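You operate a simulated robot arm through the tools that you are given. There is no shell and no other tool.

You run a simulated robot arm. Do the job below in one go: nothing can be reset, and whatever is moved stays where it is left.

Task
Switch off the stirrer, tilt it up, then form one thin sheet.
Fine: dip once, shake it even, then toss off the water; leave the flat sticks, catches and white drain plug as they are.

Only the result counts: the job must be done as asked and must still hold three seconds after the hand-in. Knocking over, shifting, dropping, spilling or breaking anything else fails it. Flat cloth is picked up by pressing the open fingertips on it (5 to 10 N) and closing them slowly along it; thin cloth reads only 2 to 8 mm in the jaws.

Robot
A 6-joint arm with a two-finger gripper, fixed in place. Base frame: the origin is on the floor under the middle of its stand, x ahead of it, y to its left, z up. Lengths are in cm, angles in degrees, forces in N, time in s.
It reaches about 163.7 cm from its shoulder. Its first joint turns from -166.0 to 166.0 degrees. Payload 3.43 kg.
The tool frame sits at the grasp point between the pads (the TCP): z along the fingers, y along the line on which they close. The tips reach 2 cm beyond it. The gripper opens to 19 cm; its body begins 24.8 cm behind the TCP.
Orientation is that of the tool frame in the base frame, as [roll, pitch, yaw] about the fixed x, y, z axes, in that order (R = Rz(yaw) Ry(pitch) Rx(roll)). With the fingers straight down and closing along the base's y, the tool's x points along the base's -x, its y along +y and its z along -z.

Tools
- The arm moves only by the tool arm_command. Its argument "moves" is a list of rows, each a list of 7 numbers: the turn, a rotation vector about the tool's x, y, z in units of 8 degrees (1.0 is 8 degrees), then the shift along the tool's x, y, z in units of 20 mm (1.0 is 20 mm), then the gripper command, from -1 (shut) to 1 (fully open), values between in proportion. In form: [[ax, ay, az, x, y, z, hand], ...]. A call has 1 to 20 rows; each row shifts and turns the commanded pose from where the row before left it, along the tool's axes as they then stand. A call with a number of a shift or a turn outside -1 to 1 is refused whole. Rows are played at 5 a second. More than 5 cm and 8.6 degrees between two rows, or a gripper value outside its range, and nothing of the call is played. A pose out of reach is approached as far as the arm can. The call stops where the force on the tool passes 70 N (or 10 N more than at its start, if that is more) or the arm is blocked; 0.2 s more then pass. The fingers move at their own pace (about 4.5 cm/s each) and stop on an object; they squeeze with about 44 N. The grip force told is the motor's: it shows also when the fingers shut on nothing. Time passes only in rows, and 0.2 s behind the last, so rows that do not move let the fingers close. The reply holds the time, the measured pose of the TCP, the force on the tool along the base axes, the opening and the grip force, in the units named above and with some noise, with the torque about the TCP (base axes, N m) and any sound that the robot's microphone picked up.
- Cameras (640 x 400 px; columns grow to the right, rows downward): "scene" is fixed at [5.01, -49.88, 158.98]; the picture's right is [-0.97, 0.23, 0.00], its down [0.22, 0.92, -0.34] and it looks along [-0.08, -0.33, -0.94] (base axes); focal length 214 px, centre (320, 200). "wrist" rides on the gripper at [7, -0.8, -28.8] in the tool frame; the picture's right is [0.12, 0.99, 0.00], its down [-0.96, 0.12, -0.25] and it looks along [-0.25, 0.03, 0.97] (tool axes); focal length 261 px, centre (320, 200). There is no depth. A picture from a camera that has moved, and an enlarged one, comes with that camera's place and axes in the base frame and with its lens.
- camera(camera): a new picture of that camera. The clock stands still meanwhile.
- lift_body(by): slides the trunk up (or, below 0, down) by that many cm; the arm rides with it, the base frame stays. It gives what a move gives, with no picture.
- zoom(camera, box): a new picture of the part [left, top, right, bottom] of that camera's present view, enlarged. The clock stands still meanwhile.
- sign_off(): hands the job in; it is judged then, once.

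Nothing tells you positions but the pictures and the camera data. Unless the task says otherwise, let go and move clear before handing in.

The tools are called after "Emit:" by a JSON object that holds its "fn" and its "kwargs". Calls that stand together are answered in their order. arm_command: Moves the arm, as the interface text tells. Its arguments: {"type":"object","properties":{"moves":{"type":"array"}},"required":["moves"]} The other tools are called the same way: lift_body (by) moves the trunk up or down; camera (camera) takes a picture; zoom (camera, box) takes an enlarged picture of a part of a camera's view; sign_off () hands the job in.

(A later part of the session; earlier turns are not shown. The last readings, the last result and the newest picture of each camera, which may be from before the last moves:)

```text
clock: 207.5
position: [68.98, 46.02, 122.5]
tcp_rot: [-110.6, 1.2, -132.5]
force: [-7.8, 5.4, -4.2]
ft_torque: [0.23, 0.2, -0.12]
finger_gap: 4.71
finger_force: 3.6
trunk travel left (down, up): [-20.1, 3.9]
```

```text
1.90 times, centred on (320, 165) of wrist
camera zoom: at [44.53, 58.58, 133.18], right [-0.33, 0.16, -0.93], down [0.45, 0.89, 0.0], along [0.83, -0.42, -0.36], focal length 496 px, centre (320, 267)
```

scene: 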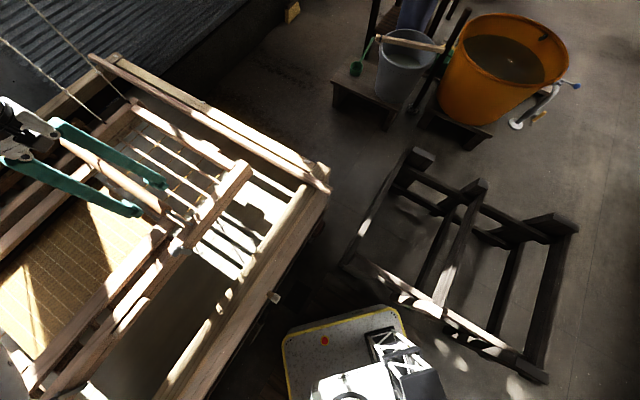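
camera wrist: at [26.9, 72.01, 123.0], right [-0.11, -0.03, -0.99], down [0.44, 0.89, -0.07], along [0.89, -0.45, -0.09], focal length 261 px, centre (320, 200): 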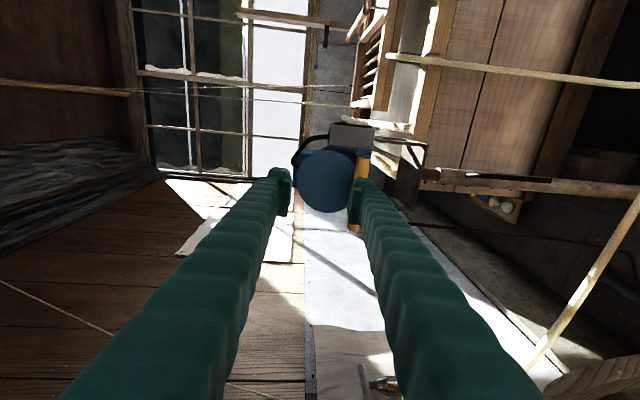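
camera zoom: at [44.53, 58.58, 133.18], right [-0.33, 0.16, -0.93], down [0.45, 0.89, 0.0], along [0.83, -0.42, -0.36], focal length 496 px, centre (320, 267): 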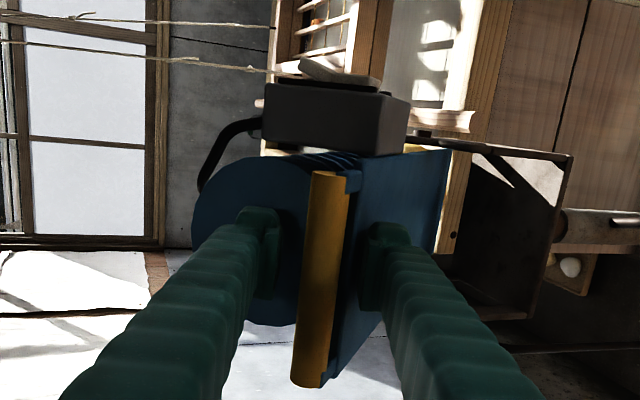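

The stirrer is back down at its stop. Withdrawing, returning the hand to vertical, and moving round to the switch side.

Emit:
{"fn": "arm_command", "kwargs": {"moves": [[0, 0, 0, 0, 0.1, 0, -0.3], [0, 0, 0, 0, 0, 0, -0.3], [0, 0, 0, 0, 0, -1, -0.3], [0, 0, 0, 0, 0, -1, -0.3], [0, 0, 0, 0, 0, -1, -0.3], [0, 0, 0, 0, 0, -1, -0.3], [0, 0, 0, 0, 0, -1, -0.3], [0, 0, 0, 0, 0, -1, -0.3], [0, 0, 0, 0, 0, -1, -0.3], [-1, 0, 0, 0, 0, 0, -0.3], [-1, 0, 0, 0, 0, 0, -0.3], [-1, 0, 0, 0, 0, 0, -0.3], [-1, 0, 0, 0, 0, 0, -0.3], [-1, 0, 0, 0, 0, 0, -0.3], [-1, 0, 0, 0, 0, 0, -0.3], [-1, 0, 0, 0, 0, 0, -0.3], [-1, 0, 0, 0, 0, 0, -0.3], [-0.7, 0, 0, 0, 0, 0, -0.3]]}}

Emit:
{"fn": "arm_command", "kwargs": {"moves": [[0, 0, 0, 0, 0, -0.5, -1], [0, 0, 0, 1, -0.5, 0, -1], [0, 0, 0, 1, -0.5, 0, -1], [0, 0, 0, 1, -0.5, 0, -1], [0, 0, 0, 1, -0.5, 0, -1], [0, 0, 0, 1, -0.5, 0, -1], [0, 0, 0, 1, -0.5, 0, -1], [0, 0, 0, 1, -0.5, 0, -1], [0, 0, 0, 1, -0.5, 0, -1], [0, 0, 0, 1, -0.5, 0, -1], [0, 0, 0, 1, -0.5, 0, -1], [0, 0, 0, 1, -0.8, 0, -1], [0, 0, 0, 1, -0.8, 0, -1], [0, 0, 0, 1, -0.8, 0, -1], [0, 0, 0, 1, -0.8, 0, -1], [0, 0, 0, 1, -0.8, 0, -1], [0, 0, 0, 1, -0.8, 0, -1]]}}

Emit:
{"fn": "camera", "kwargs": {"camera": "wrist"}}

```text
clock: 211.3
position: [59.19, 55.07, 127.24]
tcp_rot: [179.5, 1.3, -132.6]
force: [-0.6, 0.9, -0.4]
ft_torque: [-0.09, -0.13, -0.03]
finger_gap: 6.67
finger_force: 0.1
trunk travel left (down, up): [-20.1, 3.9]
```

```text
clock: 214.9
position: [51.92, 18.04, 127.38]
tcp_rot: [179.7, 1.3, -132.7]
force: [0.9, 1.1, 0.8]
ft_torque: [-0.14, 0.07, -0.03]
finger_gap: 0.0
finger_force: 33.9
trunk travel left (down, up): [-20.1, 3.9]
```

```text
taken
camera wrist: at [47.47, 11.66, 155.94], right [-0.81, 0.58, 0.0], down [0.56, 0.78, 0.27], along [0.16, 0.22, -0.96], focal length 261 px, centre (320, 200)
```

wrist: 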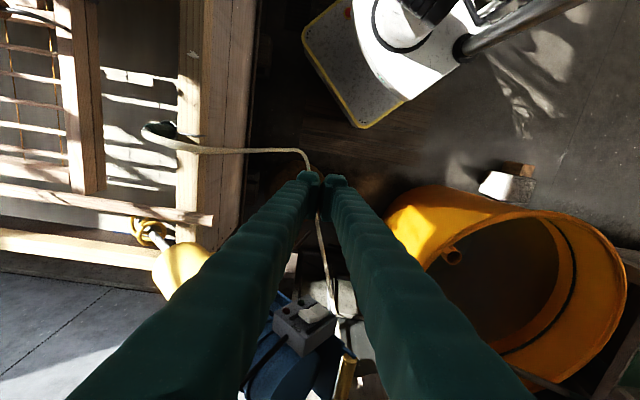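

Emit:
{"fn": "arm_command", "kwargs": {"moves": [[-0.581, -0.318, 0.754, 0, 0, 0, -1], [-0.581, -0.318, 0.754, 0, 0, 0, -1], [-0.581, -0.318, 0.754, 0, 0, 0, -1], [-0.581, -0.318, 0.754, 0, 0, 0, -1], [-0.581, -0.318, 0.754, 0, 0, 0, -1], [-0.581, -0.318, 0.754, 0, 0, 0, -1], [-0.581, -0.318, 0.754, 0, 0, 0, -1], [-0.581, -0.318, 0.754, 0, 0, 0, -1], [-0.581, -0.318, 0.754, 0, 0, 0, -1], [-0.581, -0.318, 0.754, 0, 0, 0, -1], [-0.581, -0.318, 0.754, 0, 0, 0, -1], [-0.581, -0.318, 0.754, 0, 0, 0, -1]]}}

Emit:
{"fn": "camera", "kwargs": {"camera": "wrist"}}

Emit:
{"fn": "zoom", "kwargs": {"camera": "wrist", "box": [280, 130, 440, 250]}}

```text
clock: 217.5
position: [51.94, 18.05, 127.41]
tcp_rot: [120.1, -9.8, 153.0]
force: [1.2, -1.0, 0.8]
ft_torque: [0.06, 0.08, 0.12]
finger_gap: 0.0
finger_force: 33.9
trunk travel left (down, up): [-20.1, 3.9]
```

```text
taken
camera wrist: at [36.41, -2.5, 142.1], right [0.25, 0.43, 0.87], down [0.81, -0.59, 0.06], along [0.53, 0.68, -0.5], focal length 261 px, centre (320, 200)
```

wrist: 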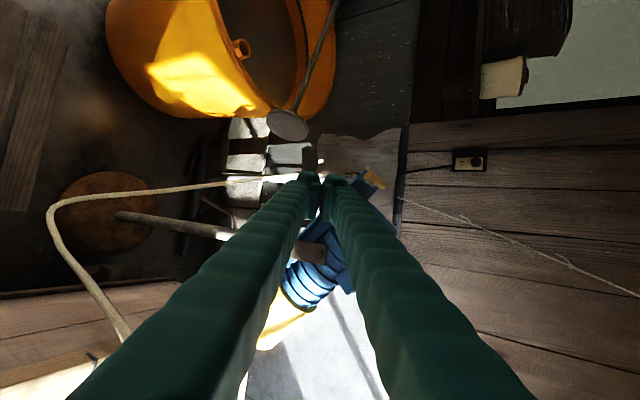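

```text
3.33 times, centred on (360, 190) of wrist
camera zoom: at [36.41, -2.5, 142.1], right [0.25, 0.43, 0.87], down [0.81, -0.59, 0.06], along [0.53, 0.68, -0.5], focal length 869 px, centre (187, 233)
```

zoom: 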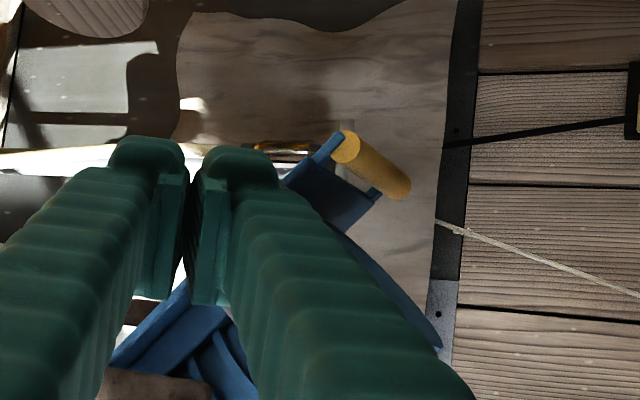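

Same approach pose as before. Moving to just in front of the ON half (upper) of the rocker.

Emit:
{"fn": "arm_command", "kwargs": {"moves": [[0, 0, 0, -0.164, 0.118, 0.944, -1], [0, 0, 0, -0.164, 0.118, 0.944, -1], [0, 0, 0, -0.164, 0.118, 0.944, -1], [0, 0, 0, -0.164, 0.118, 0.944, -1], [0, 0, 0, -0.164, 0.118, 0.944, -1], [0, 0, 0, -0.164, 0.118, 0.944, -1], [0, 0, 0, -0.164, 0.118, 0.944, -1], [0, 0, 0, -0.164, 0.118, 0.944, -1], [0, 0, 0, 0, 0, 0, -1]]}}

Emit:
{"fn": "camera", "kwargs": {"camera": "wrist"}}

Emit:
{"fn": "zoom", "kwargs": {"camera": "wrist", "box": [270, 140, 430, 260]}}

```text
clock: 219.5
position: [59.77, 29.79, 121.04]
tcp_rot: [120.2, -9.7, 152.9]
force: [0.0, -0.1, 0.6]
ft_torque: [-0.01, 0.0, 0.0]
finger_gap: 0.0
finger_force: 34.3
trunk travel left (down, up): [-20.1, 3.9]
```

```text
taken
camera wrist: at [44.16, 9.32, 135.83], right [0.25, 0.43, 0.87], down [0.81, -0.59, 0.06], along [0.53, 0.68, -0.5], focal length 261 px, centre (320, 200)
```

wrist: 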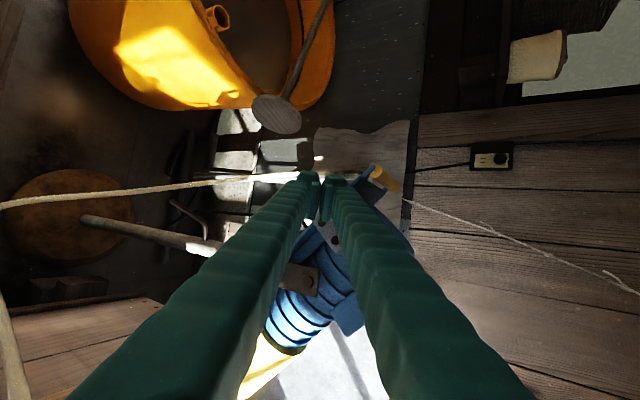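

```text
3.33 times, centred on (350, 200) of wrist
camera zoom: at [44.16, 9.32, 135.83], right [0.25, 0.43, 0.87], down [0.81, -0.59, 0.06], along [0.53, 0.68, -0.5], focal length 869 px, centre (220, 200)
```

zoom: 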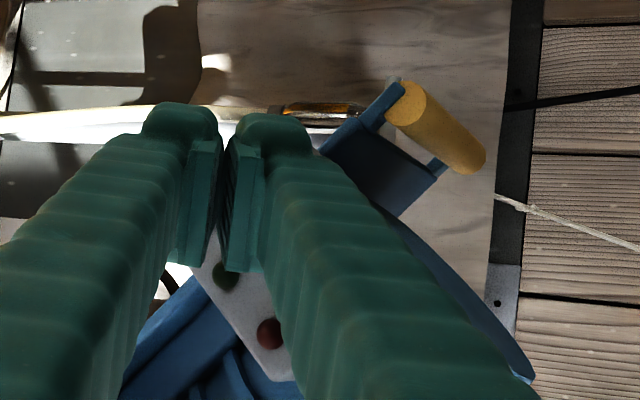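

The fingertip corner will land on the ON end. Pressing in small steps and watching the LED.

Emit:
{"fn": "arm_command", "kwargs": {"moves": [[0, 0, 0, -0.14, 0.263, 0.405, -1], [0, 0, 0, -0.14, 0.263, 0.405, -1], [0, 0, 0, 0, 0, 0, -1]]}}

Emit:
{"fn": "arm_command", "kwargs": {"moves": [[0, 0, 0, -0.07, 0.131, 0.203, -1], [0, 0, 0, 0, 0, 0, -1]]}}

Emit:
{"fn": "arm_command", "kwargs": {"moves": [[0, 0, 0, -0.07, 0.131, 0.203, -1], [0, 0, 0, 0, 0, 0, -1]]}}

Emit:
{"fn": "zoom", "kwargs": {"camera": "wrist", "box": [270, 140, 430, 260]}}

```text
clock: 220.3
position: [61.17, 31.35, 121.13]
tcp_rot: [120.3, -9.6, 153.1]
force: [0.0, 0.8, 0.2]
ft_torque: [0.01, 0.04, -0.02]
finger_gap: 0.0
finger_force: 34.9
trunk travel left (down, up): [-20.1, 3.9]
```

```text
clock: 220.9
position: [61.44, 31.66, 121.02]
tcp_rot: [120.2, -9.7, 152.9]
force: [0.1, -0.7, -0.3]
ft_torque: [0.02, -0.01, 0.01]
finger_gap: 0.01
finger_force: 35.1
trunk travel left (down, up): [-20.1, 3.9]
```

```text
clock: 221.5
position: [61.85, 31.95, 121.19]
tcp_rot: [120.2, -9.7, 153.1]
force: [-0.3, 0.7, -0.6]
ft_torque: [0.0, 0.0, 0.03]
finger_gap: 0.0
finger_force: 34.5
trunk travel left (down, up): [-20.1, 3.9]
```

```text
3.33 times, centred on (350, 200) of wrist
camera zoom: at [46.28, 11.53, 135.79], right [0.25, 0.43, 0.87], down [0.81, -0.59, 0.06], along [0.53, 0.68, -0.5], focal length 869 px, centre (220, 200)
```

zoom: 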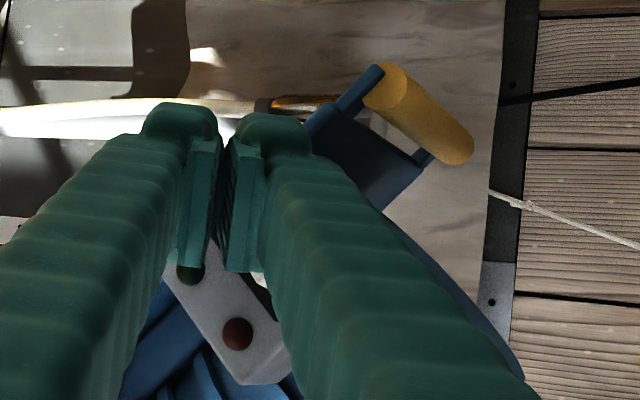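

Emit:
{"fn": "arm_command", "kwargs": {"moves": [[0, 0, 0, -0.07, 0.131, 0.203, -1], [0, 0, 0, 0, 0, 0, -1]]}}

Emit:
{"fn": "arm_command", "kwargs": {"moves": [[0, 0, 0, -0.07, 0.131, 0.203, -1], [0, 0, 0, 0, 0, 0, -1]]}}

Emit:
{"fn": "arm_command", "kwargs": {"moves": [[0, 0, 0, -0.07, 0.131, 0.203, -1], [0, 0, 0, 0, 0, 0, -1]]}}

Emit:
{"fn": "zoom", "kwargs": {"camera": "wrist", "box": [270, 140, 430, 260]}}

```text
clock: 222.1
position: [62.12, 32.25, 121.0]
tcp_rot: [120.2, -9.7, 153.0]
force: [-0.2, -5.1, 2.4]
ft_torque: [0.13, -0.04, -0.13]
finger_gap: 0.0
finger_force: 34.7
trunk travel left (down, up): [-20.1, 3.9]
```

```text
clock: 222.7
position: [62.51, 32.6, 121.19]
tcp_rot: [120.2, -9.8, 152.9]
force: [0.3, -9.6, 10.9]
ft_torque: [0.33, -0.3, -0.25]
finger_gap: 0.0
finger_force: 34.0
trunk travel left (down, up): [-20.1, 3.9]
```

```text
clock: 223.3
position: [62.61, 32.91, 121.09]
tcp_rot: [120.2, -9.7, 153.1]
force: [-20.6, -26.8, 5.9]
ft_torque: [0.51, -0.5, -0.52]
finger_gap: 0.0
finger_force: 33.8
trunk travel left (down, up): [-20.1, 3.9]
```

```text
3.33 times, centred on (350, 200) of wrist
camera zoom: at [47.11, 12.45, 135.86], right [0.25, 0.43, 0.87], down [0.81, -0.59, 0.06], along [0.53, 0.68, -0.5], focal length 869 px, centre (220, 200)
```

zoom: 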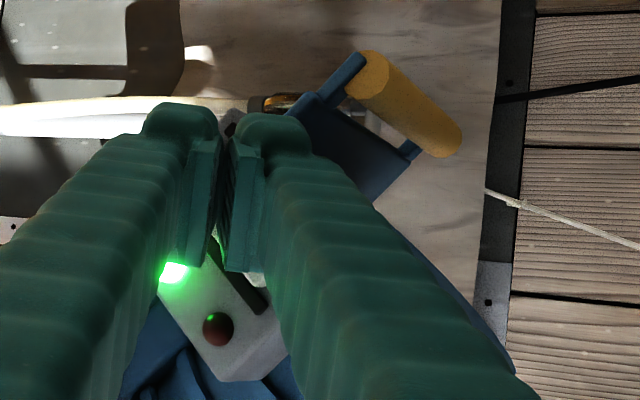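

The LED is lit – stirrer running. Backing off a few centimetres to the OFF-ready position and letting it stir while I watch the water.

Emit:
{"fn": "arm_command", "kwargs": {"moves": [[0, 0, 0, 0.14, -0.263, -0.405, -1], [0, 0, 0, 0.28, -0.526, -0.81, -1], [0, 0, 0, 0.28, -0.526, -0.81, -1], [0, 0, 0, 0, 0, 0, -1], [0, 0, 0, 0, 0, 0, -1], [0, 0, 0, 0, 0, 0, -1], [0, 0, 0, 0, 0, 0, -1], [0, 0, 0, 0, 0, 0, -1], [0, 0, 0, 0, 0, 0, -1], [0, 0, 0, 0, 0, 0, -1], [0, 0, 0, 0, 0, 0, -1], [0, 0, 0, 0, 0, 0, -1], [0, 0, 0, 0, 0, 0, -1], [0, 0, 0, 0, 0, 0, -1], [0, 0, 0, 0, 0, 0, -1], [0, 0, 0, 0, 0, 0, -1], [0, 0, 0, 0, 0, 0, -1], [0, 0, 0, 0, 0, 0, -1], [0, 0, 0, 0, 0, 0, -1], [0, 0, 0, 0, 0, 0, -1]]}}

Emit:
{"fn": "zoom", "kwargs": {"camera": "scene", "box": [180, 170, 340, 300]}}

Emit:
{"fn": "camera", "kwargs": {"camera": "wrist"}}

```text
clock: 227.5
position: [59.46, 29.6, 121.3]
tcp_rot: [120.2, -9.7, 153.0]
force: [0.0, 0.1, -0.1]
ft_torque: [-0.01, -0.02, -0.02]
finger_gap: 0.0
finger_force: 34.4
trunk travel left (down, up): [-20.1, 3.9]
```

```text
3.08 times, centred on (260, 235) of scene
camera zoom: at [5.01, -49.88, 158.98], right [-0.97, 0.23, 0.0], down [0.22, 0.92, -0.34], along [-0.08, -0.33, -0.94], focal length 660 px, centre (505, 92)
```

zoom: 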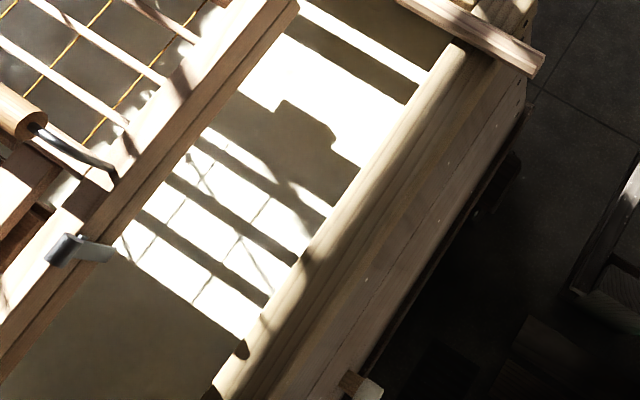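

```text
taken
camera wrist: at [43.9, 9.19, 135.93], right [0.25, 0.43, 0.87], down [0.81, -0.59, 0.06], along [0.53, 0.68, -0.5], focal length 261 px, centre (320, 200)
```

wrist: 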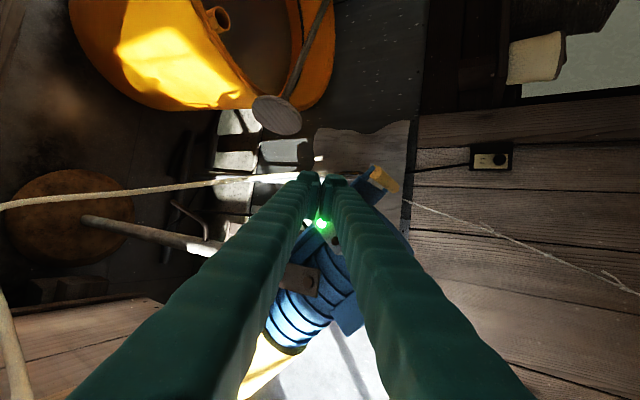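

The water is turning milky again after 4 s of stirring. I'll keep stirring a bit longer and move to the OFF-ready position meanwhile.

Emit:
{"fn": "arm_command", "kwargs": {"moves": [[0, 0, 0, 0.38, -0.44, 0.16, -1], [0, 0, 0, 0.38, -0.44, 0.16, -1], [0, 0, 0, 0, 0, 0.3, -1], [0, 0, 0, 0, 0, 0.3, -1], [0, 0, 0, 0, 0, 0, -1], [0, 0, 0, 0, 0, 0, -1], [0, 0, 0, 0, 0, 0, -1], [0, 0, 0, 0, 0, 0, -1], [0, 0, 0, 0, 0, 0, -1], [0, 0, 0, 0, 0, 0, -1], [0, 0, 0, 0, 0, 0, -1], [0, 0, 0, 0, 0, 0, -1], [0, 0, 0, 0, 0, 0, -1], [0, 0, 0, 0, 0, 0, -1], [0, 0, 0, 0, 0, 0, -1], [0, 0, 0, 0, 0, 0, -1], [0, 0, 0, 0, 0, 0, -1], [0, 0, 0, 0, 0, 0, -1], [0, 0, 0, 0, 0, 0, -1], [0, 0, 0, 0, 0, 0, -1]]}}

Emit:
{"fn": "zoom", "kwargs": {"camera": "scene", "box": [180, 170, 340, 300]}}

Emit:
{"fn": "zoom", "kwargs": {"camera": "wrist", "box": [270, 140, 430, 260]}}

```text
clock: 231.7
position: [58.0, 30.83, 118.92]
tcp_rot: [120.2, -9.7, 153.0]
force: [-0.5, -0.3, -0.2]
ft_torque: [0.0, -0.03, 0.03]
finger_gap: 0.0
finger_force: 34.8
trunk travel left (down, up): [-20.1, 3.9]
```

```text
3.08 times, centred on (260, 235) of scene
camera zoom: at [5.01, -49.88, 158.98], right [-0.97, 0.23, 0.0], down [0.22, 0.92, -0.34], along [-0.08, -0.33, -0.94], focal length 660 px, centre (505, 92)
```

zoom: 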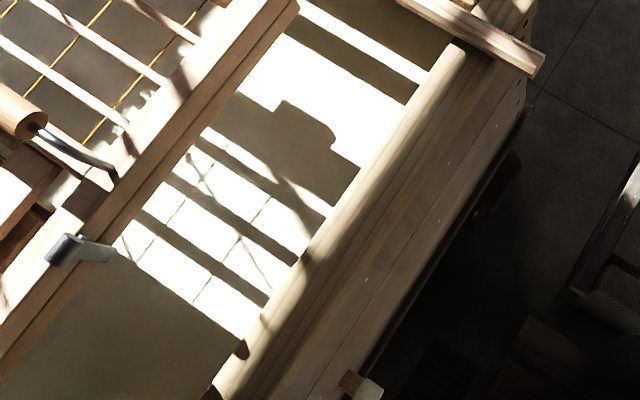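

```text
3.33 times, centred on (350, 200) of wrist
camera zoom: at [42.46, 10.47, 133.75], right [0.25, 0.43, 0.87], down [0.81, -0.59, 0.06], along [0.53, 0.68, -0.5], focal length 869 px, centre (220, 200)
```

zoom: 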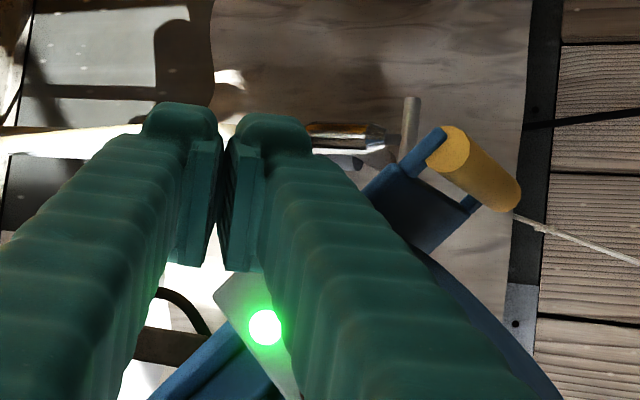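

Emit:
{"fn": "zoom", "kwargs": {"camera": "scene", "box": [0, 220, 240, 400]}}

Emit:
{"fn": "arm_command", "kwargs": {"moves": [[0, 0, 0, 0, 0, 0, -1], [0, 0, 0, 0, 0, 0, -1], [0, 0, 0, 0, 0, 0, -1], [0, 0, 0, 0, 0, 0, -1], [0, 0, 0, 0, 0, 0, -1], [0, 0, 0, 0, 0, 0, -1], [0, 0, 0, 0, 0, 0, -1], [0, 0, 0, 0, 0, 0, -1], [0, 0, 0, 0, 0, 0, -1], [0, 0, 0, 0, 0, 0, -1], [0, 0, 0, 0, 0, 0, -1], [0, 0, 0, 0, 0, 0, -1], [0, 0, 0, 0, 0, 0, -1], [0, 0, 0, 0, 0, 0, -1], [0, 0, 0, 0, 0, 0, -1], [0, 0, 0, 0, 0, 0, -1], [0, 0, 0, 0, 0, 0, -1], [0, 0, 0, 0, 0, 0, -1], [0, 0, 0, 0, 0, 0, -1], [0, 0, 0, 0, 0, 0, -1]]}}

Emit:
{"fn": "zoom", "kwargs": {"camera": "scene", "box": [0, 220, 240, 400]}}

```text
2.22 times, centred on (120, 310) of scene
camera zoom: at [5.01, -49.88, 158.98], right [-0.97, 0.23, 0.0], down [0.22, 0.92, -0.34], along [-0.08, -0.33, -0.94], focal length 477 px, centre (764, -44)
```

zoom: 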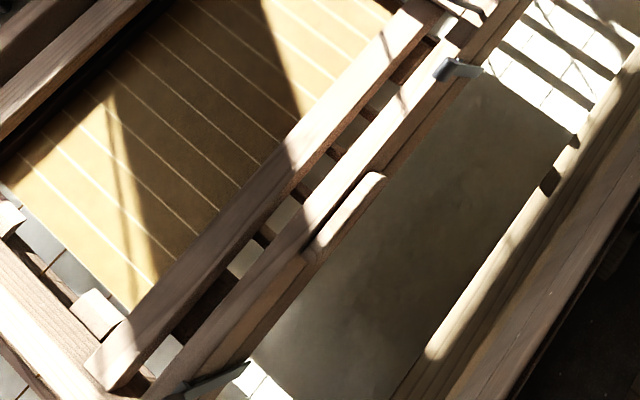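

```text
clock: 235.9
position: [57.94, 30.99, 118.86]
tcp_rot: [120.3, -9.7, 153.0]
force: [-0.1, -0.2, 0.9]
ft_torque: [-0.02, 0.0, -0.02]
finger_gap: 0.01
finger_force: 33.7
trunk travel left (down, up): [-20.1, 3.9]
```

```text
2.22 times, centred on (120, 310) of scene
camera zoom: at [5.01, -49.88, 158.98], right [-0.97, 0.23, 0.0], down [0.22, 0.92, -0.34], along [-0.08, -0.33, -0.94], focal length 477 px, centre (764, -44)
```

zoom: 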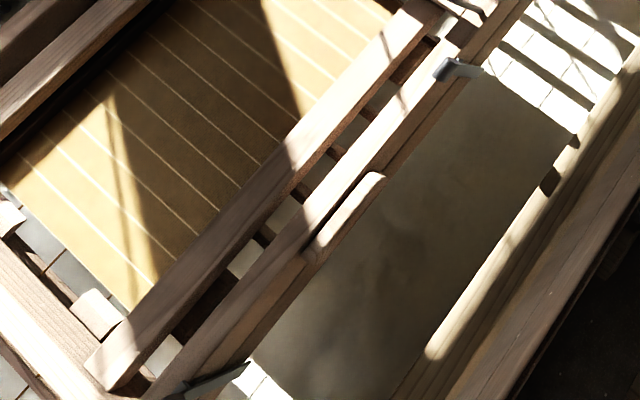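

The pulp is fully milky again. Now press OFF.

Emit:
{"fn": "arm_command", "kwargs": {"moves": [[0, 0, 0, -0.14, 0.263, 0.405, -1], [0, 0, 0, -0.14, 0.263, 0.405, -1], [0, 0, 0, -0.14, 0.263, 0.405, -1], [0, 0, 0, -0.07, 0.131, 0.203, -1], [0, 0, 0, 0, 0, 0, -1]]}}

Emit:
{"fn": "zoom", "kwargs": {"camera": "wrist", "box": [270, 140, 430, 260]}}

Emit:
{"fn": "arm_command", "kwargs": {"moves": [[0, 0, 0, -0.07, 0.131, 0.203, -1], [0, 0, 0, -0.07, 0.131, 0.203, -1], [0, 0, 0, 0, 0, 0, -1]]}}

Emit:
{"fn": "zoom", "kwargs": {"camera": "wrist", "box": [270, 140, 430, 260]}}

```text
clock: 237.1
position: [60.28, 33.48, 118.79]
tcp_rot: [120.3, -9.8, 153.1]
force: [-0.9, 0.4, 0.3]
ft_torque: [-0.01, 0.01, -0.01]
finger_gap: 0.02
finger_force: 34.1
trunk travel left (down, up): [-20.1, 3.9]
```

```text
3.33 times, centred on (350, 200) of wrist
camera zoom: at [44.84, 13.12, 133.65], right [0.25, 0.43, 0.87], down [0.81, -0.59, 0.06], along [0.53, 0.68, -0.5], focal length 869 px, centre (220, 200)
```

zoom: 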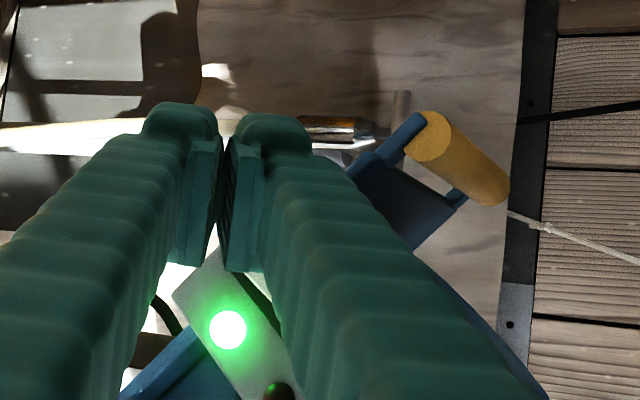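

```text
clock: 237.9
position: [61.15, 34.3, 118.85]
tcp_rot: [120.3, -9.6, 152.9]
force: [0.1, 0.4, 0.2]
ft_torque: [0.01, 0.01, -0.01]
finger_gap: 0.0
finger_force: 34.4
trunk travel left (down, up): [-20.1, 3.9]
```

```text
3.33 times, centred on (350, 200) of wrist
camera zoom: at [45.58, 13.83, 133.68], right [0.25, 0.43, 0.87], down [0.81, -0.59, 0.06], along [0.53, 0.68, -0.5], focal length 869 px, centre (220, 200)
```

zoom: 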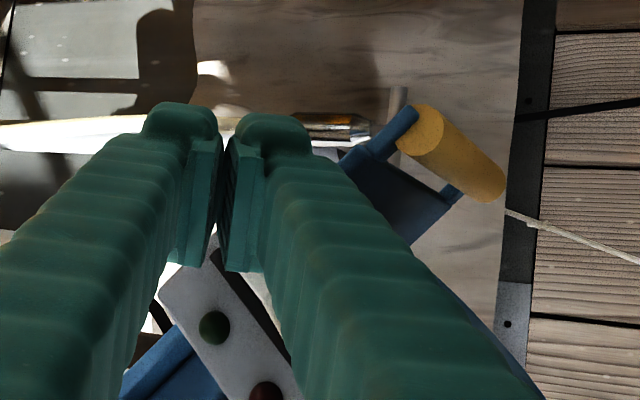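

OFF confirmed (LED dark). Quickly retreating and turning the hand vertical toward the handle side.

Emit:
{"fn": "arm_command", "kwargs": {"moves": [[0, 0, 0, 0.28, -0.526, -0.81, -1], [0, 0, 0, 0.28, -0.526, -0.81, -1], [0, 0, 0, 0, 0, -1, -1], [0, 0, 0, 0, 0, -1, -1], [0, 0, 0, 0, 0, -1, -1], [0, 0, 0, 0, 0, -1, -1], [0, 0, 0, 0, 0, -1, -1], [0, 0, 0, 0, 0, -1, -1], [0.581, 0.318, -0.754, 0, 0, 0, -1], [0.581, 0.318, -0.754, 0, 0, 0, -0.3], [0.581, 0.318, -0.754, 0, 0, 0, -0.3], [0.581, 0.318, -0.754, 0, 0, 0, -0.3], [0.581, 0.318, -0.754, 0, 0, 0, -0.3], [0.581, 0.318, -0.754, 0, 0, 0, -0.3], [0.581, 0.318, -0.754, 0, 0, 0, -0.3], [0.581, 0.318, -0.754, 0, 0, 0, -0.3], [0.581, 0.318, -0.754, 0, 0, 0, -0.3], [0.581, 0.318, -0.754, 0, 0, 0, -0.3], [0.581, 0.318, -0.754, 0, 0, 0, -0.3], [0.581, 0.318, -0.754, 0, 0, 0, -0.3]]}}

```text
clock: 242.1
position: [54.68, 21.65, 124.82]
tcp_rot: [179.7, 1.2, -132.6]
force: [0.5, -1.6, 0.0]
ft_torque: [0.11, 0.02, 0.01]
finger_gap: 6.63
finger_force: 0.1
trunk travel left (down, up): [-20.1, 3.9]
```

Emit:
{"fn": "arm_command", "kwargs": {"moves": [[0, 0, 0, -0.915, 0.973, -0.114, -0.3], [0, 0, 0, -0.915, 0.973, -0.114, -0.3], [0, 0, 0, -0.915, 0.973, -0.114, -0.3], [0, 0, 0, -0.915, 0.973, -0.114, -0.3], [0, 0, 0, -0.915, 0.973, -0.114, -0.3], [0, 0, 0, -0.915, 0.973, -0.114, -0.3], [0, 0, 0, -0.915, 0.973, -0.114, -0.3], [0, 0, 0, -0.915, 0.973, -0.114, -0.3], [0, 0, 0, -0.915, 0.973, -0.114, -0.3], [0, 0, 0, -0.915, 0.973, -0.114, -0.3], [0, 0, 0, -0.915, 0.973, -0.114, -0.3], [0, 0, 0, -0.915, 0.973, -0.114, -0.3], [0, 0, 0, -0.915, 0.973, -0.114, -0.3], [0, 0, 0, -0.915, 0.973, -0.114, -0.3], [1, 0, 0, 0, 0, 0, -0.3], [1, 0, 0, 0, 0, 0, -0.3], [1, 0, 0, 0, 0, 0, -0.3], [1, 0, 0, 0, 0, 0, -0.3], [1, 0, 0, 0, 0, 0, -0.3], [1, 0, 0, 0, 0, 0, -0.3]]}}

Emit:
{"fn": "arm_command", "kwargs": {"moves": [[1, 0, 0, 0, 0, 0, -0.3], [1, 0, 0, 0, 0, 0, -0.3]]}}

Emit:
{"fn": "camera", "kwargs": {"camera": "wrist"}}

```text
clock: 246.3
position: [51.94, 58.84, 128.73]
tcp_rot: [-132.3, 1.3, -132.5]
force: [-0.2, -1.1, 0.0]
ft_torque: [0.09, 0.07, 0.03]
finger_gap: 6.63
finger_force: 0.1
trunk travel left (down, up): [-20.1, 3.9]
```

```text
clock: 246.9
position: [51.8, 58.97, 128.76]
tcp_rot: [-116.2, 1.3, -132.7]
force: [-0.2, -0.2, 0.0]
ft_torque: [0.15, 0.05, 0.09]
finger_gap: 6.63
finger_force: 0.1
trunk travel left (down, up): [-20.1, 3.9]
```

```text
taken
camera wrist: at [28.11, 70.71, 142.07], right [-0.39, 0.22, -0.89], down [0.45, 0.89, 0.03], along [0.8, -0.39, -0.45], focal length 261 px, centre (320, 200)
```

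wrist: 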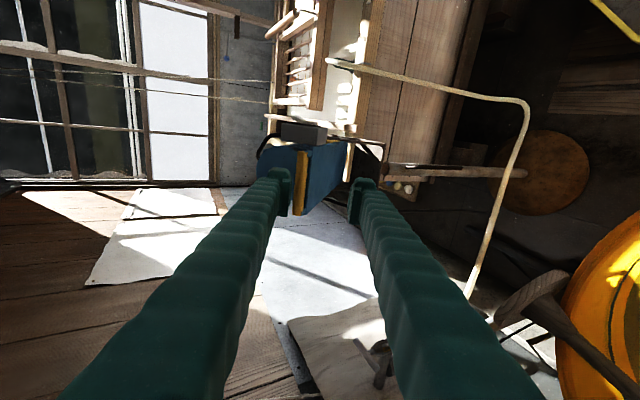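

Handle ahead as before. Advancing to straddle it.

Emit:
{"fn": "arm_command", "kwargs": {"moves": [[0, 0, 0, -0.565, -0.86, 0, -0.3], [0, 0, 0, -0.565, -0.86, 0, -0.3], [0, 0, 0, 0, 0, 0.97, -0.3], [0, 0, 0, 0, 0, 0.97, -0.3], [0, 0, 0, 0, 0, 0.97, -0.3], [0, 0, 0, 0, 0, 0.97, -0.3], [0, 0, 0, 0, 0, 0.97, -0.3], [0, 0, 0, 0, 0, 0.97, -0.3], [0, 0, 0, 0, 0, 0.97, -0.3], [0, 0, 0, 0, 0, 0.97, -0.3], [0, 0, 0, 0, 0, 0.97, -0.3]]}}

Emit:
{"fn": "zoom", "kwargs": {"camera": "wrist", "box": [200, 60, 440, 270]}}

```text
clock: 249.3
position: [66.11, 48.93, 124.13]
tcp_rot: [-116.2, 1.2, -132.5]
force: [-0.3, 0.6, -0.2]
ft_torque: [-0.03, -0.03, 0.0]
finger_gap: 6.67
finger_force: 0.1
trunk travel left (down, up): [-20.1, 3.9]
```

```text
1.90 times, centred on (320, 165) of wrist
camera zoom: at [42.45, 60.75, 137.46], right [-0.39, 0.22, -0.89], down [0.45, 0.89, 0.03], along [0.8, -0.39, -0.45], focal length 496 px, centre (320, 267)
```

zoom: 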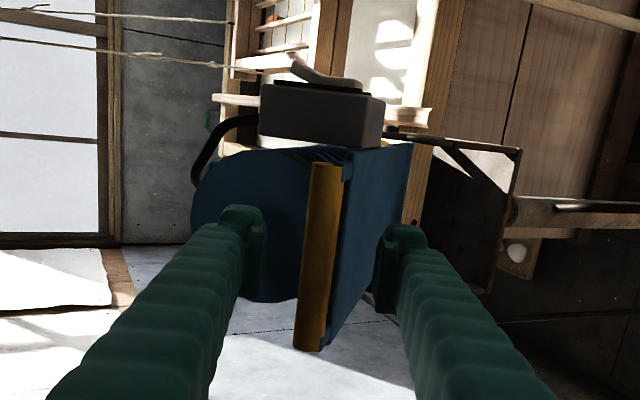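

Emit:
{"fn": "arm_command", "kwargs": {"moves": [[0, 0, 0, 0, -0.08, 1, -0.3], [0, 0, 0, 0, -0.08, 1, -0.3], [0, 0, 0, 0, 0, 0, -0.58], [0, 0, 0, 0, 0, 0, -0.58], [0.31, 0, 0, 0, 0.768, -0.178, -0.58], [0.31, 0, 0, 0, 0.773, -0.157, -0.58], [0.31, 0, 0, 0, 0.776, -0.137, -0.58], [0.31, 0, 0, 0, 0.78, -0.117, -0.58], [0.31, 0, 0, 0, 0.783, -0.096, -0.58], [0.31, 0, 0, 0, 0.785, -0.075, -0.58], [0.31, 0, 0, 0, 0.5, -0.035, -0.58], [0, 0, 0, 0, 0, 0, -0.58]]}}

Emit:
{"fn": "zoom", "kwargs": {"camera": "wrist", "box": [200, 60, 440, 270]}}

```text
clock: 251.9
position: [65.32, 49.93, 113.43]
tcp_rot: [-98.9, 1.2, -132.6]
force: [-1.7, 0.7, 3.7]
ft_torque: [-0.07, 0.05, -0.03]
finger_gap: 4.22
finger_force: 1.8
trunk travel left (down, up): [-20.1, 3.9]
```

```text
1.90 times, centred on (320, 165) of wrist
camera zoom: at [39.65, 63.84, 118.61], right [-0.18, 0.03, -0.98], down [0.46, 0.89, -0.05], along [0.87, -0.46, -0.17], focal length 496 px, centre (320, 267)
```

zoom: 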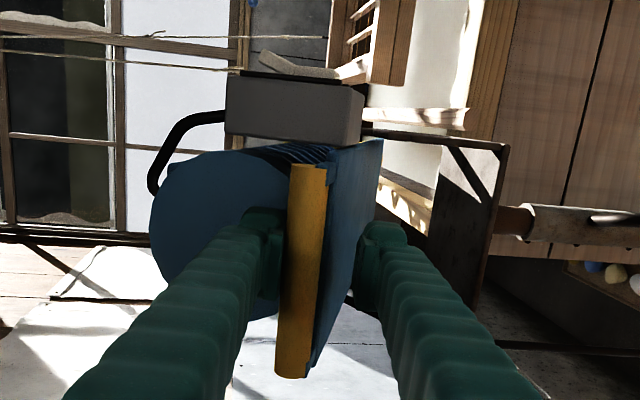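

Nearly at the upper stop; pushing the last bit.

Emit:
{"fn": "arm_command", "kwargs": {"moves": [[0, 0, 0, 0, 0.4, 0, -0.58], [0, 0, 0, 0, 0.4, 0, -0.58], [0, 0, 0, 0, 0.2, 0, -0.58], [0, 0, 0, 0, 0, 0, -0.58]]}}

```text
clock: 252.9
position: [65.13, 50.16, 111.52]
tcp_rot: [-98.9, 1.3, -132.6]
force: [-0.6, 1.6, 6.3]
ft_torque: [-0.11, 0.15, -0.06]
finger_gap: 4.28
finger_force: 2.3
trunk travel left (down, up): [-20.1, 3.9]
```

Emit:
{"fn": "arm_command", "kwargs": {"moves": [[0, 0, 0, 0, 0.3, 0, -0.58], [0, 0, 0, 0, 0.3, 0, -0.58], [0, 0, 0, 0, 0, 0, -0.58]]}}

Emit:
{"fn": "zoom", "kwargs": {"camera": "wrist", "box": [200, 60, 440, 270]}}

```text
clock: 253.7
position: [65.06, 50.18, 110.67]
tcp_rot: [-98.9, 1.4, -132.6]
force: [15.0, 13.8, 43.3]
ft_torque: [-0.75, 1.47, -0.09]
finger_gap: 6.23
finger_force: 20.2
trunk travel left (down, up): [-20.1, 3.9]
```

```text
1.90 times, centred on (320, 165) of wrist
camera zoom: at [39.4, 64.09, 115.67], right [-0.18, 0.03, -0.98], down [0.46, 0.89, -0.05], along [0.87, -0.46, -0.17], focal length 496 px, centre (320, 267)
```

zoom: 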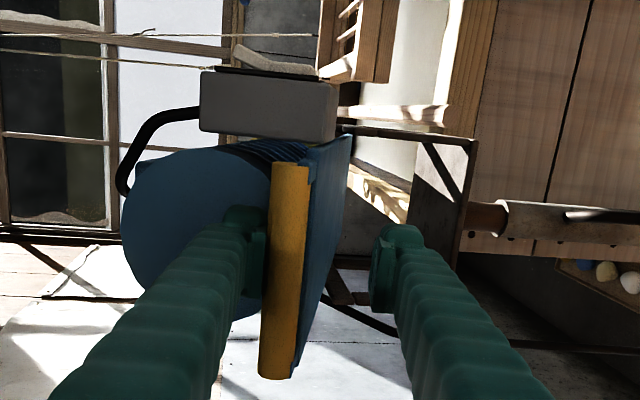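

At the stop. Releasing, withdrawing and returning the hand to vertical.

Emit:
{"fn": "arm_command", "kwargs": {"moves": [[0, 0, 0, 0, -0.6, 0, -0.4], [0, 0, 0, 0, -0.2, -0.5, -0.3], [0, 0, 0, 0, 0, -1, -0.3], [0, 0, 0, 0, 0, -1, -0.3], [0, 0, 0, 0, 0, -1, -0.3], [0, 0, 0, 0, 0, -1, -0.3], [0, 0, 0, 0, 0, -1, -0.3], [0, 0, 0, 0, 0, -1, -0.3], [0, 0, 0, 0, 0, -1, -0.3], [-1, 0, 0, 0, -0.5, 0, -0.3], [-1, 0, 0, 0, -0.5, 0, -0.3], [-1, 0, 0, 0, -0.5, 0, -0.3], [-1, 0, 0, 0, -0.3, -0.3, -0.3], [-1, 0, 0, 0, 0, -0.5, -0.3], [-1, 0, 0, 0, 0, -0.5, -0.3], [-1, 0, 0, 0, 0, -0.5, -0.3], [-1, 0, 0, 0, 0, -0.5, -0.3], [-1, 0, 0, 0, 0, -0.5, -0.3], [-1, 0, 0, 0, 0, 0, -0.3]]}}

Emit:
{"fn": "camera", "kwargs": {"camera": "wrist"}}

```text
clock: 257.7
position: [52.61, 61.34, 122.29]
tcp_rot: [-179.1, 1.3, -132.6]
force: [0.2, 1.2, 1.1]
ft_torque: [-0.17, -0.14, -0.01]
finger_gap: 6.63
finger_force: 0.1
trunk travel left (down, up): [-20.1, 3.9]
```

```text
taken
camera wrist: at [47.65, 55.49, 150.72], right [-0.81, 0.58, -0.02], down [0.56, 0.78, 0.27], along [0.17, 0.21, -0.96], focal length 261 px, centre (320, 200)
```

wrist: 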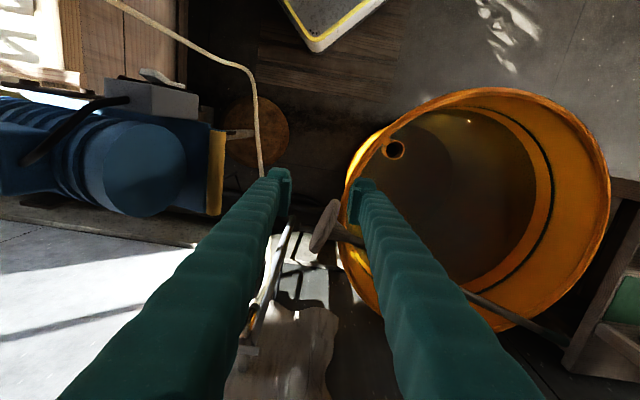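

Stirrer up and clear. Travelling back to the keta.

Emit:
{"fn": "arm_command", "kwargs": {"moves": [[0, 0, 0, 1, -0.847, -0.2, -0.3], [0, 0, 0, 1, -0.847, -0.2, -0.3], [0, 0, 0, 1, -0.847, -0.2, -0.3], [0, 0, 0, 1, -0.847, -0.2, -0.3], [0, 0, 0, 1, -0.847, -0.2, -0.3], [0, 0, 0, 1, -0.847, -0.2, -0.3], [0, 0, 0, 1, -0.847, -0.2, -0.3], [0, 0, 0, 1, -0.847, -0.2, -0.3], [0, 0, 0, 1, -0.847, 0, -0.3], [0, 0, 0, 1, -0.847, 0, -0.3], [0, 0, 0, 1, -0.847, 0, -0.3], [0, 0, 0, 1, -0.847, 0, -0.3], [0, 0, 0, 1, -0.847, 0, -0.3], [0, 0, 0, 1, -0.847, 0, -0.3], [0, 0, 0, 1, -0.847, 0, -0.3], [0, 0, 0, 1, -0.847, 0, -0.3], [0, 0, 0, 1, -0.847, 0, -0.3], [0, 0, 0, 1, -0.847, 0, -0.3], [0, 0, 0, 1, -0.847, 0, -0.3], [0, 0, 0, 1, -0.847, 0, -0.3]]}}

Emit:
{"fn": "arm_command", "kwargs": {"moves": [[0, 0, 0, 1, -0.847, 0.1, -0.3], [0, 0, 0, 1, -0.847, 0.1, -0.3], [0, 0, 0, 1, -0.847, 0.1, -0.3], [0, 0, 0, 1, -0.847, 0.1, -0.3], [0, 0, 0, 1, -0.847, 0.1, -0.3], [0, 0, 0, 1, -0.847, 0.1, -0.3], [0, 0, 0, 1, -0.847, 0.1, -0.3], [0, 0, 0, 1, -0.847, 0.1, -0.3], [0, 0, 0, 1, -0.847, 0.1, -0.3], [0, 0, 0, 1, -0.847, 0.1, -0.3], [0, 0, 0, 1, -0.847, 0.1, -0.3], [0, 0, 0, 1, -0.847, 0.1, -0.3], [0, 0, 0, 1, -0.847, 0.1, -0.3], [0, 0, 0, 1, -0.847, 0.1, -0.3], [0, 0, 0, 1, -0.847, 0.1, -0.3], [0, 0, 0, 1, -0.847, 0.1, -0.3], [0, 0, 0, 1, -0.847, 0.1, -0.3], [0, 0, 0, 1, -0.847, 0.1, -0.3], [0, 0, 0, 1, -0.847, 0.1, -0.3], [0, 0, 0, 1, -0.847, 0.1, -0.3]]}}

Emit:
{"fn": "arm_command", "kwargs": {"moves": [[0, 0, 1, 0, 0, 0, -0.3], [0, 0, 1, 0, 0, 0, -0.3], [0, 0, 1, 0, 0, 0, -0.3], [0, 0, 1, 0, 0, 0, -0.3], [0, 0, 1, 0, 0, 0, -0.3], [0, 0, 1, 0, 0, 0, -0.3], [0, 0, 1, 0, 0, 0, -0.3], [0, 0, 1, 0, 0, 0, -0.3], [0, 0, 1, 0, 0, 0, -0.3], [0, 0, 1, 0, 0, 0, -0.3], [0, 0, 1, 0, 0, 0, -0.3], [0, 0, 0.5, 0, 0, 0, -0.3]]}}

Emit:
{"fn": "camera", "kwargs": {"camera": "wrist"}}

```text
clock: 261.9
position: [50.23, 8.91, 124.91]
tcp_rot: [-179.0, 1.1, -132.6]
force: [-0.1, -0.2, -0.1]
ft_torque: [-0.05, 0.05, -0.01]
finger_gap: 6.65
finger_force: 0.0
trunk travel left (down, up): [-20.1, 3.9]
```

```text
clock: 266.1
position: [48.31, -43.33, 120.63]
tcp_rot: [-178.9, 1.3, -132.6]
force: [-0.3, -0.1, 0.0]
ft_torque: [-0.08, -0.03, 0.03]
finger_gap: 6.65
finger_force: 0.0
trunk travel left (down, up): [-20.1, 3.9]
```

```text
clock: 268.7
position: [48.42, -43.3, 120.69]
tcp_rot: [178.7, 1.0, 135.2]
force: [0.4, 0.4, -0.3]
ft_torque: [-0.02, 0.0, -0.01]
finger_gap: 6.65
finger_force: 0.0
trunk travel left (down, up): [-20.1, 3.9]
```

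```text
taken
camera wrist: at [41.95, -39.06, 149.34], right [0.61, 0.79, 0.02], down [0.76, -0.6, 0.27], along [0.22, -0.15, -0.96], focal length 261 px, centre (320, 200)
```

wrist: 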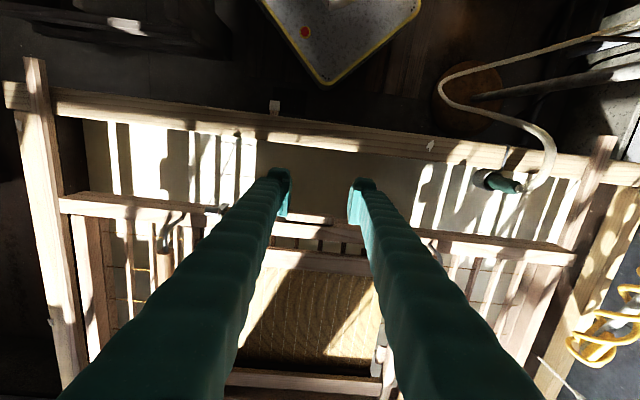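

Emit:
{"fn": "arm_command", "kwargs": {"moves": [[0, 0, 0, -0.953, -0.93, 0.3, -0.3], [0, 0, 0, -0.953, -0.93, 0.3, -0.3], [0, 0, 0, -0.953, -0.93, 0.3, -0.3], [0, 0, 0, -0.953, -0.93, 0.3, -0.3], [0, 0, 0, -0.953, -0.93, 0.3, -0.3], [0, 0, 0, -0.953, -0.93, 0.3, -0.3], [0, 0, 0, -0.953, -0.93, 0.3, -0.3], [0, 0, 0, -0.953, -0.93, 0.3, -0.3], [0, 0, 0, -0.953, -0.93, 0.3, -0.3], [0, 0, 0, -0.953, -0.93, 0.3, -0.3], [0, 0, 0, -0.953, -0.93, 0.3, -0.3], [0, 0, 0, -0.953, -0.93, 0.3, -0.3], [0, 0, 0, -0.953, -0.93, 0.3, -0.3], [0, 0, 0, -0.953, -0.93, 0.3, -0.3], [0, 0, 0, -0.953, -0.93, 0.3, -0.3]]}}

Emit:
{"fn": "camera", "kwargs": {"camera": "wrist"}}

```text
clock: 271.9
position: [49.3, -83.33, 111.48]
tcp_rot: [178.7, 1.1, 135.4]
force: [-0.7, 0.9, 0.5]
ft_torque: [-0.11, 0.0, -0.01]
finger_gap: 6.65
finger_force: 0.0
trunk travel left (down, up): [-20.1, 3.9]
```

```text
taken
camera wrist: at [43.0, -78.98, 140.22], right [0.61, 0.79, 0.02], down [0.76, -0.59, 0.27], along [0.22, -0.15, -0.96], focal length 261 px, centre (320, 200)
```

wrist: 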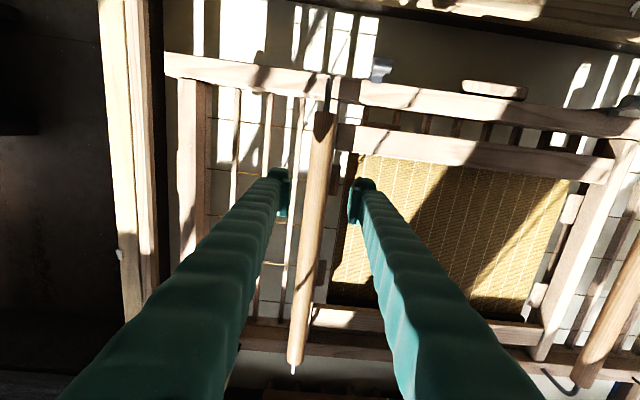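

Aligned over the handle. Descending and gripping.

Emit:
{"fn": "arm_command", "kwargs": {"moves": [[0, 0, 0, 0, 0, 0.97, -0.3], [0, 0, 0, 0, 0, 0.97, -0.3], [0, 0, 0, 0, 0, 0.97, -0.3], [0, 0, 0, 0, 0, 0.97, -0.3], [0, 0, 0, 0, 0, 0.97, -0.3], [0, 0, 0, 0, 0, 0, -1], [0, 0, 0, 0, 0, 0, -1], [0, 0, 0, 0, 0, 0, -1], [0, 0, 0, 0, 0, 0, -1]]}}

Emit:
{"fn": "camera", "kwargs": {"camera": "wrist"}}

Emit:
{"fn": "camera", "kwargs": {"camera": "scene"}}

```text
clock: 273.9
position: [49.62, -83.09, 101.81]
tcp_rot: [178.7, 0.9, 135.3]
force: [-0.2, 0.4, -2.7]
ft_torque: [0.21, 0.14, -0.69]
finger_gap: 2.7
finger_force: 43.9
trunk travel left (down, up): [-20.1, 3.9]
```

```text
taken
camera wrist: at [43.3, -78.95, 130.44], right [0.61, 0.79, 0.02], down [0.76, -0.6, 0.27], along [0.22, -0.15, -0.96], focal length 261 px, centre (320, 200)
```

wrist: 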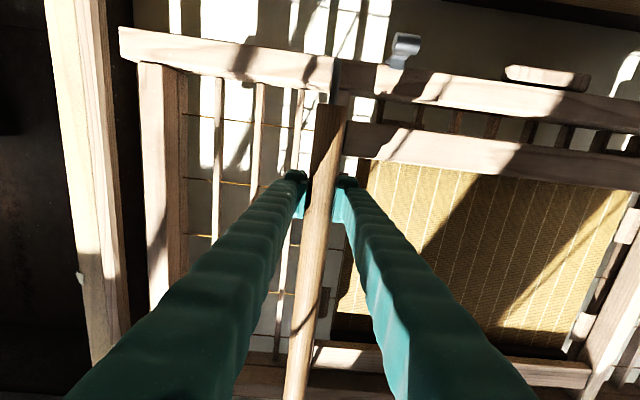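

```text
taken
```

scene: 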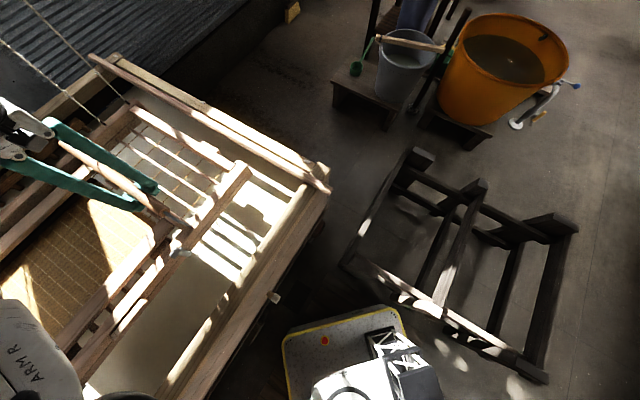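

Pulp is milky, keta gripped. Now the single dip: shift 2.5 cm away from the close stick while lowering smoothly.

Emit:
{"fn": "arm_command", "kwargs": {"moves": [[0, 0, 0, 0, -0.25, 0.8, -1], [0, 0, 0, 0, -0.25, 1, -1], [0, 0, 0, 0, -0.25, 1, -1], [0, 0, 0, 0, -0.25, 1, -1], [0, 0, 0, 0, -0.25, 1, -1], [0, 0, 0, 0, 0, 1, -1], [0, 0, 0, 0, 0, 1, -1], [0, 0, 0, 0, 0, 1, -1]]}}

Emit:
{"fn": "camera", "kwargs": {"camera": "wrist"}}

Emit:
{"fn": "camera", "kwargs": {"camera": "scene"}}

```text
clock: 275.7
position: [48.12, -85.07, 86.51]
tcp_rot: [178.7, 1.0, 135.5]
force: [0.6, 0.6, 9.3]
ft_torque: [-0.67, -0.81, -0.8]
finger_gap: 2.69
finger_force: 45.2
trunk travel left (down, up): [-20.1, 3.9]
```

```text
taken
camera wrist: at [41.7, -80.87, 115.0], right [0.61, 0.79, 0.02], down [0.76, -0.59, 0.27], along [0.22, -0.15, -0.96], focal length 261 px, centre (320, 200)
```

wrist: 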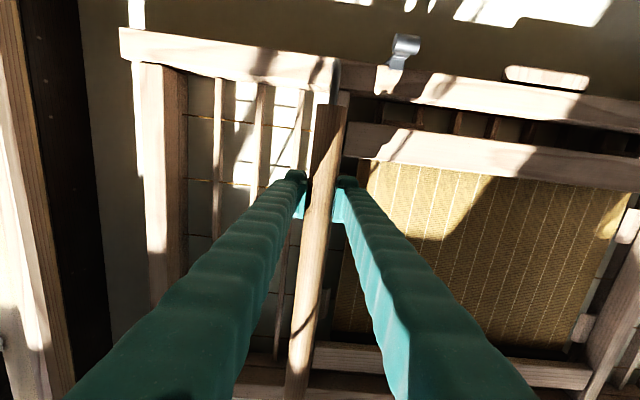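

```text
taken
```

scene: 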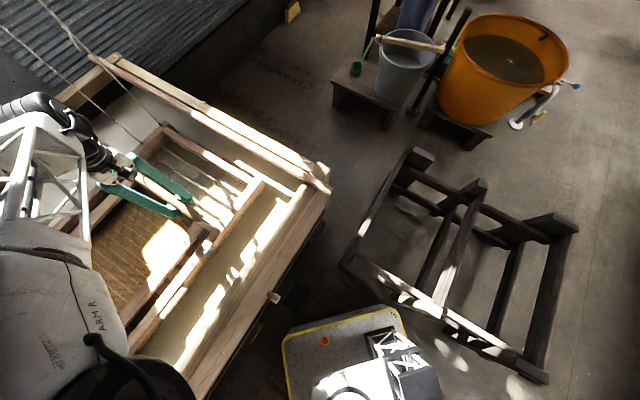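

Descending well (9 N). Continuing down into the pulp to submerge the screen.

Emit:
{"fn": "arm_command", "kwargs": {"moves": [[0, 0, 0, 0, 0, 1, -1], [0, 0, 0, 0, 0, 1, -1], [0, 0, 0, 0, 0, 1, -1], [0, 0, 0, 0, 0, 1, -1], [0, 0, 0, 0, 0, 1, -1]]}}

Emit:
{"fn": "camera", "kwargs": {"camera": "wrist"}}

Emit:
{"fn": "camera", "kwargs": {"camera": "scene"}}

```text
clock: 276.9
position: [48.48, -84.81, 76.55]
tcp_rot: [178.9, 1.1, 135.5]
force: [0.6, 1.3, 49.5]
ft_torque: [0.05, -0.01, -0.37]
finger_gap: 2.76
finger_force: 44.5
trunk travel left (down, up): [-20.1, 3.9]
```

```text
taken
camera wrist: at [42.03, -80.65, 105.1], right [0.61, 0.79, 0.02], down [0.76, -0.59, 0.27], along [0.22, -0.15, -0.96], focal length 261 px, centre (320, 200)
```

wrist: 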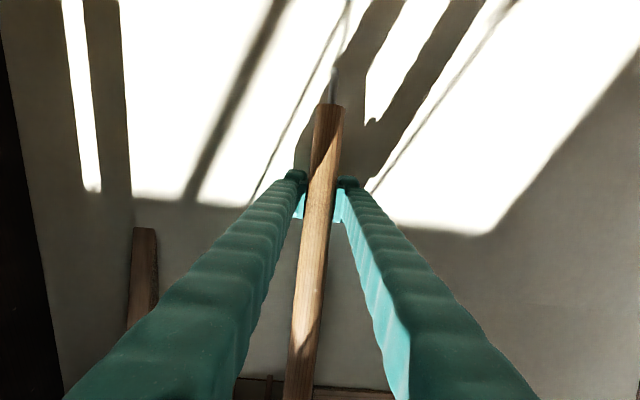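

```text
taken
```

scene: 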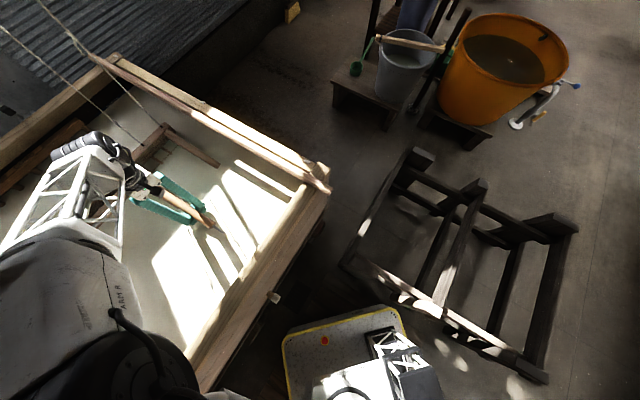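

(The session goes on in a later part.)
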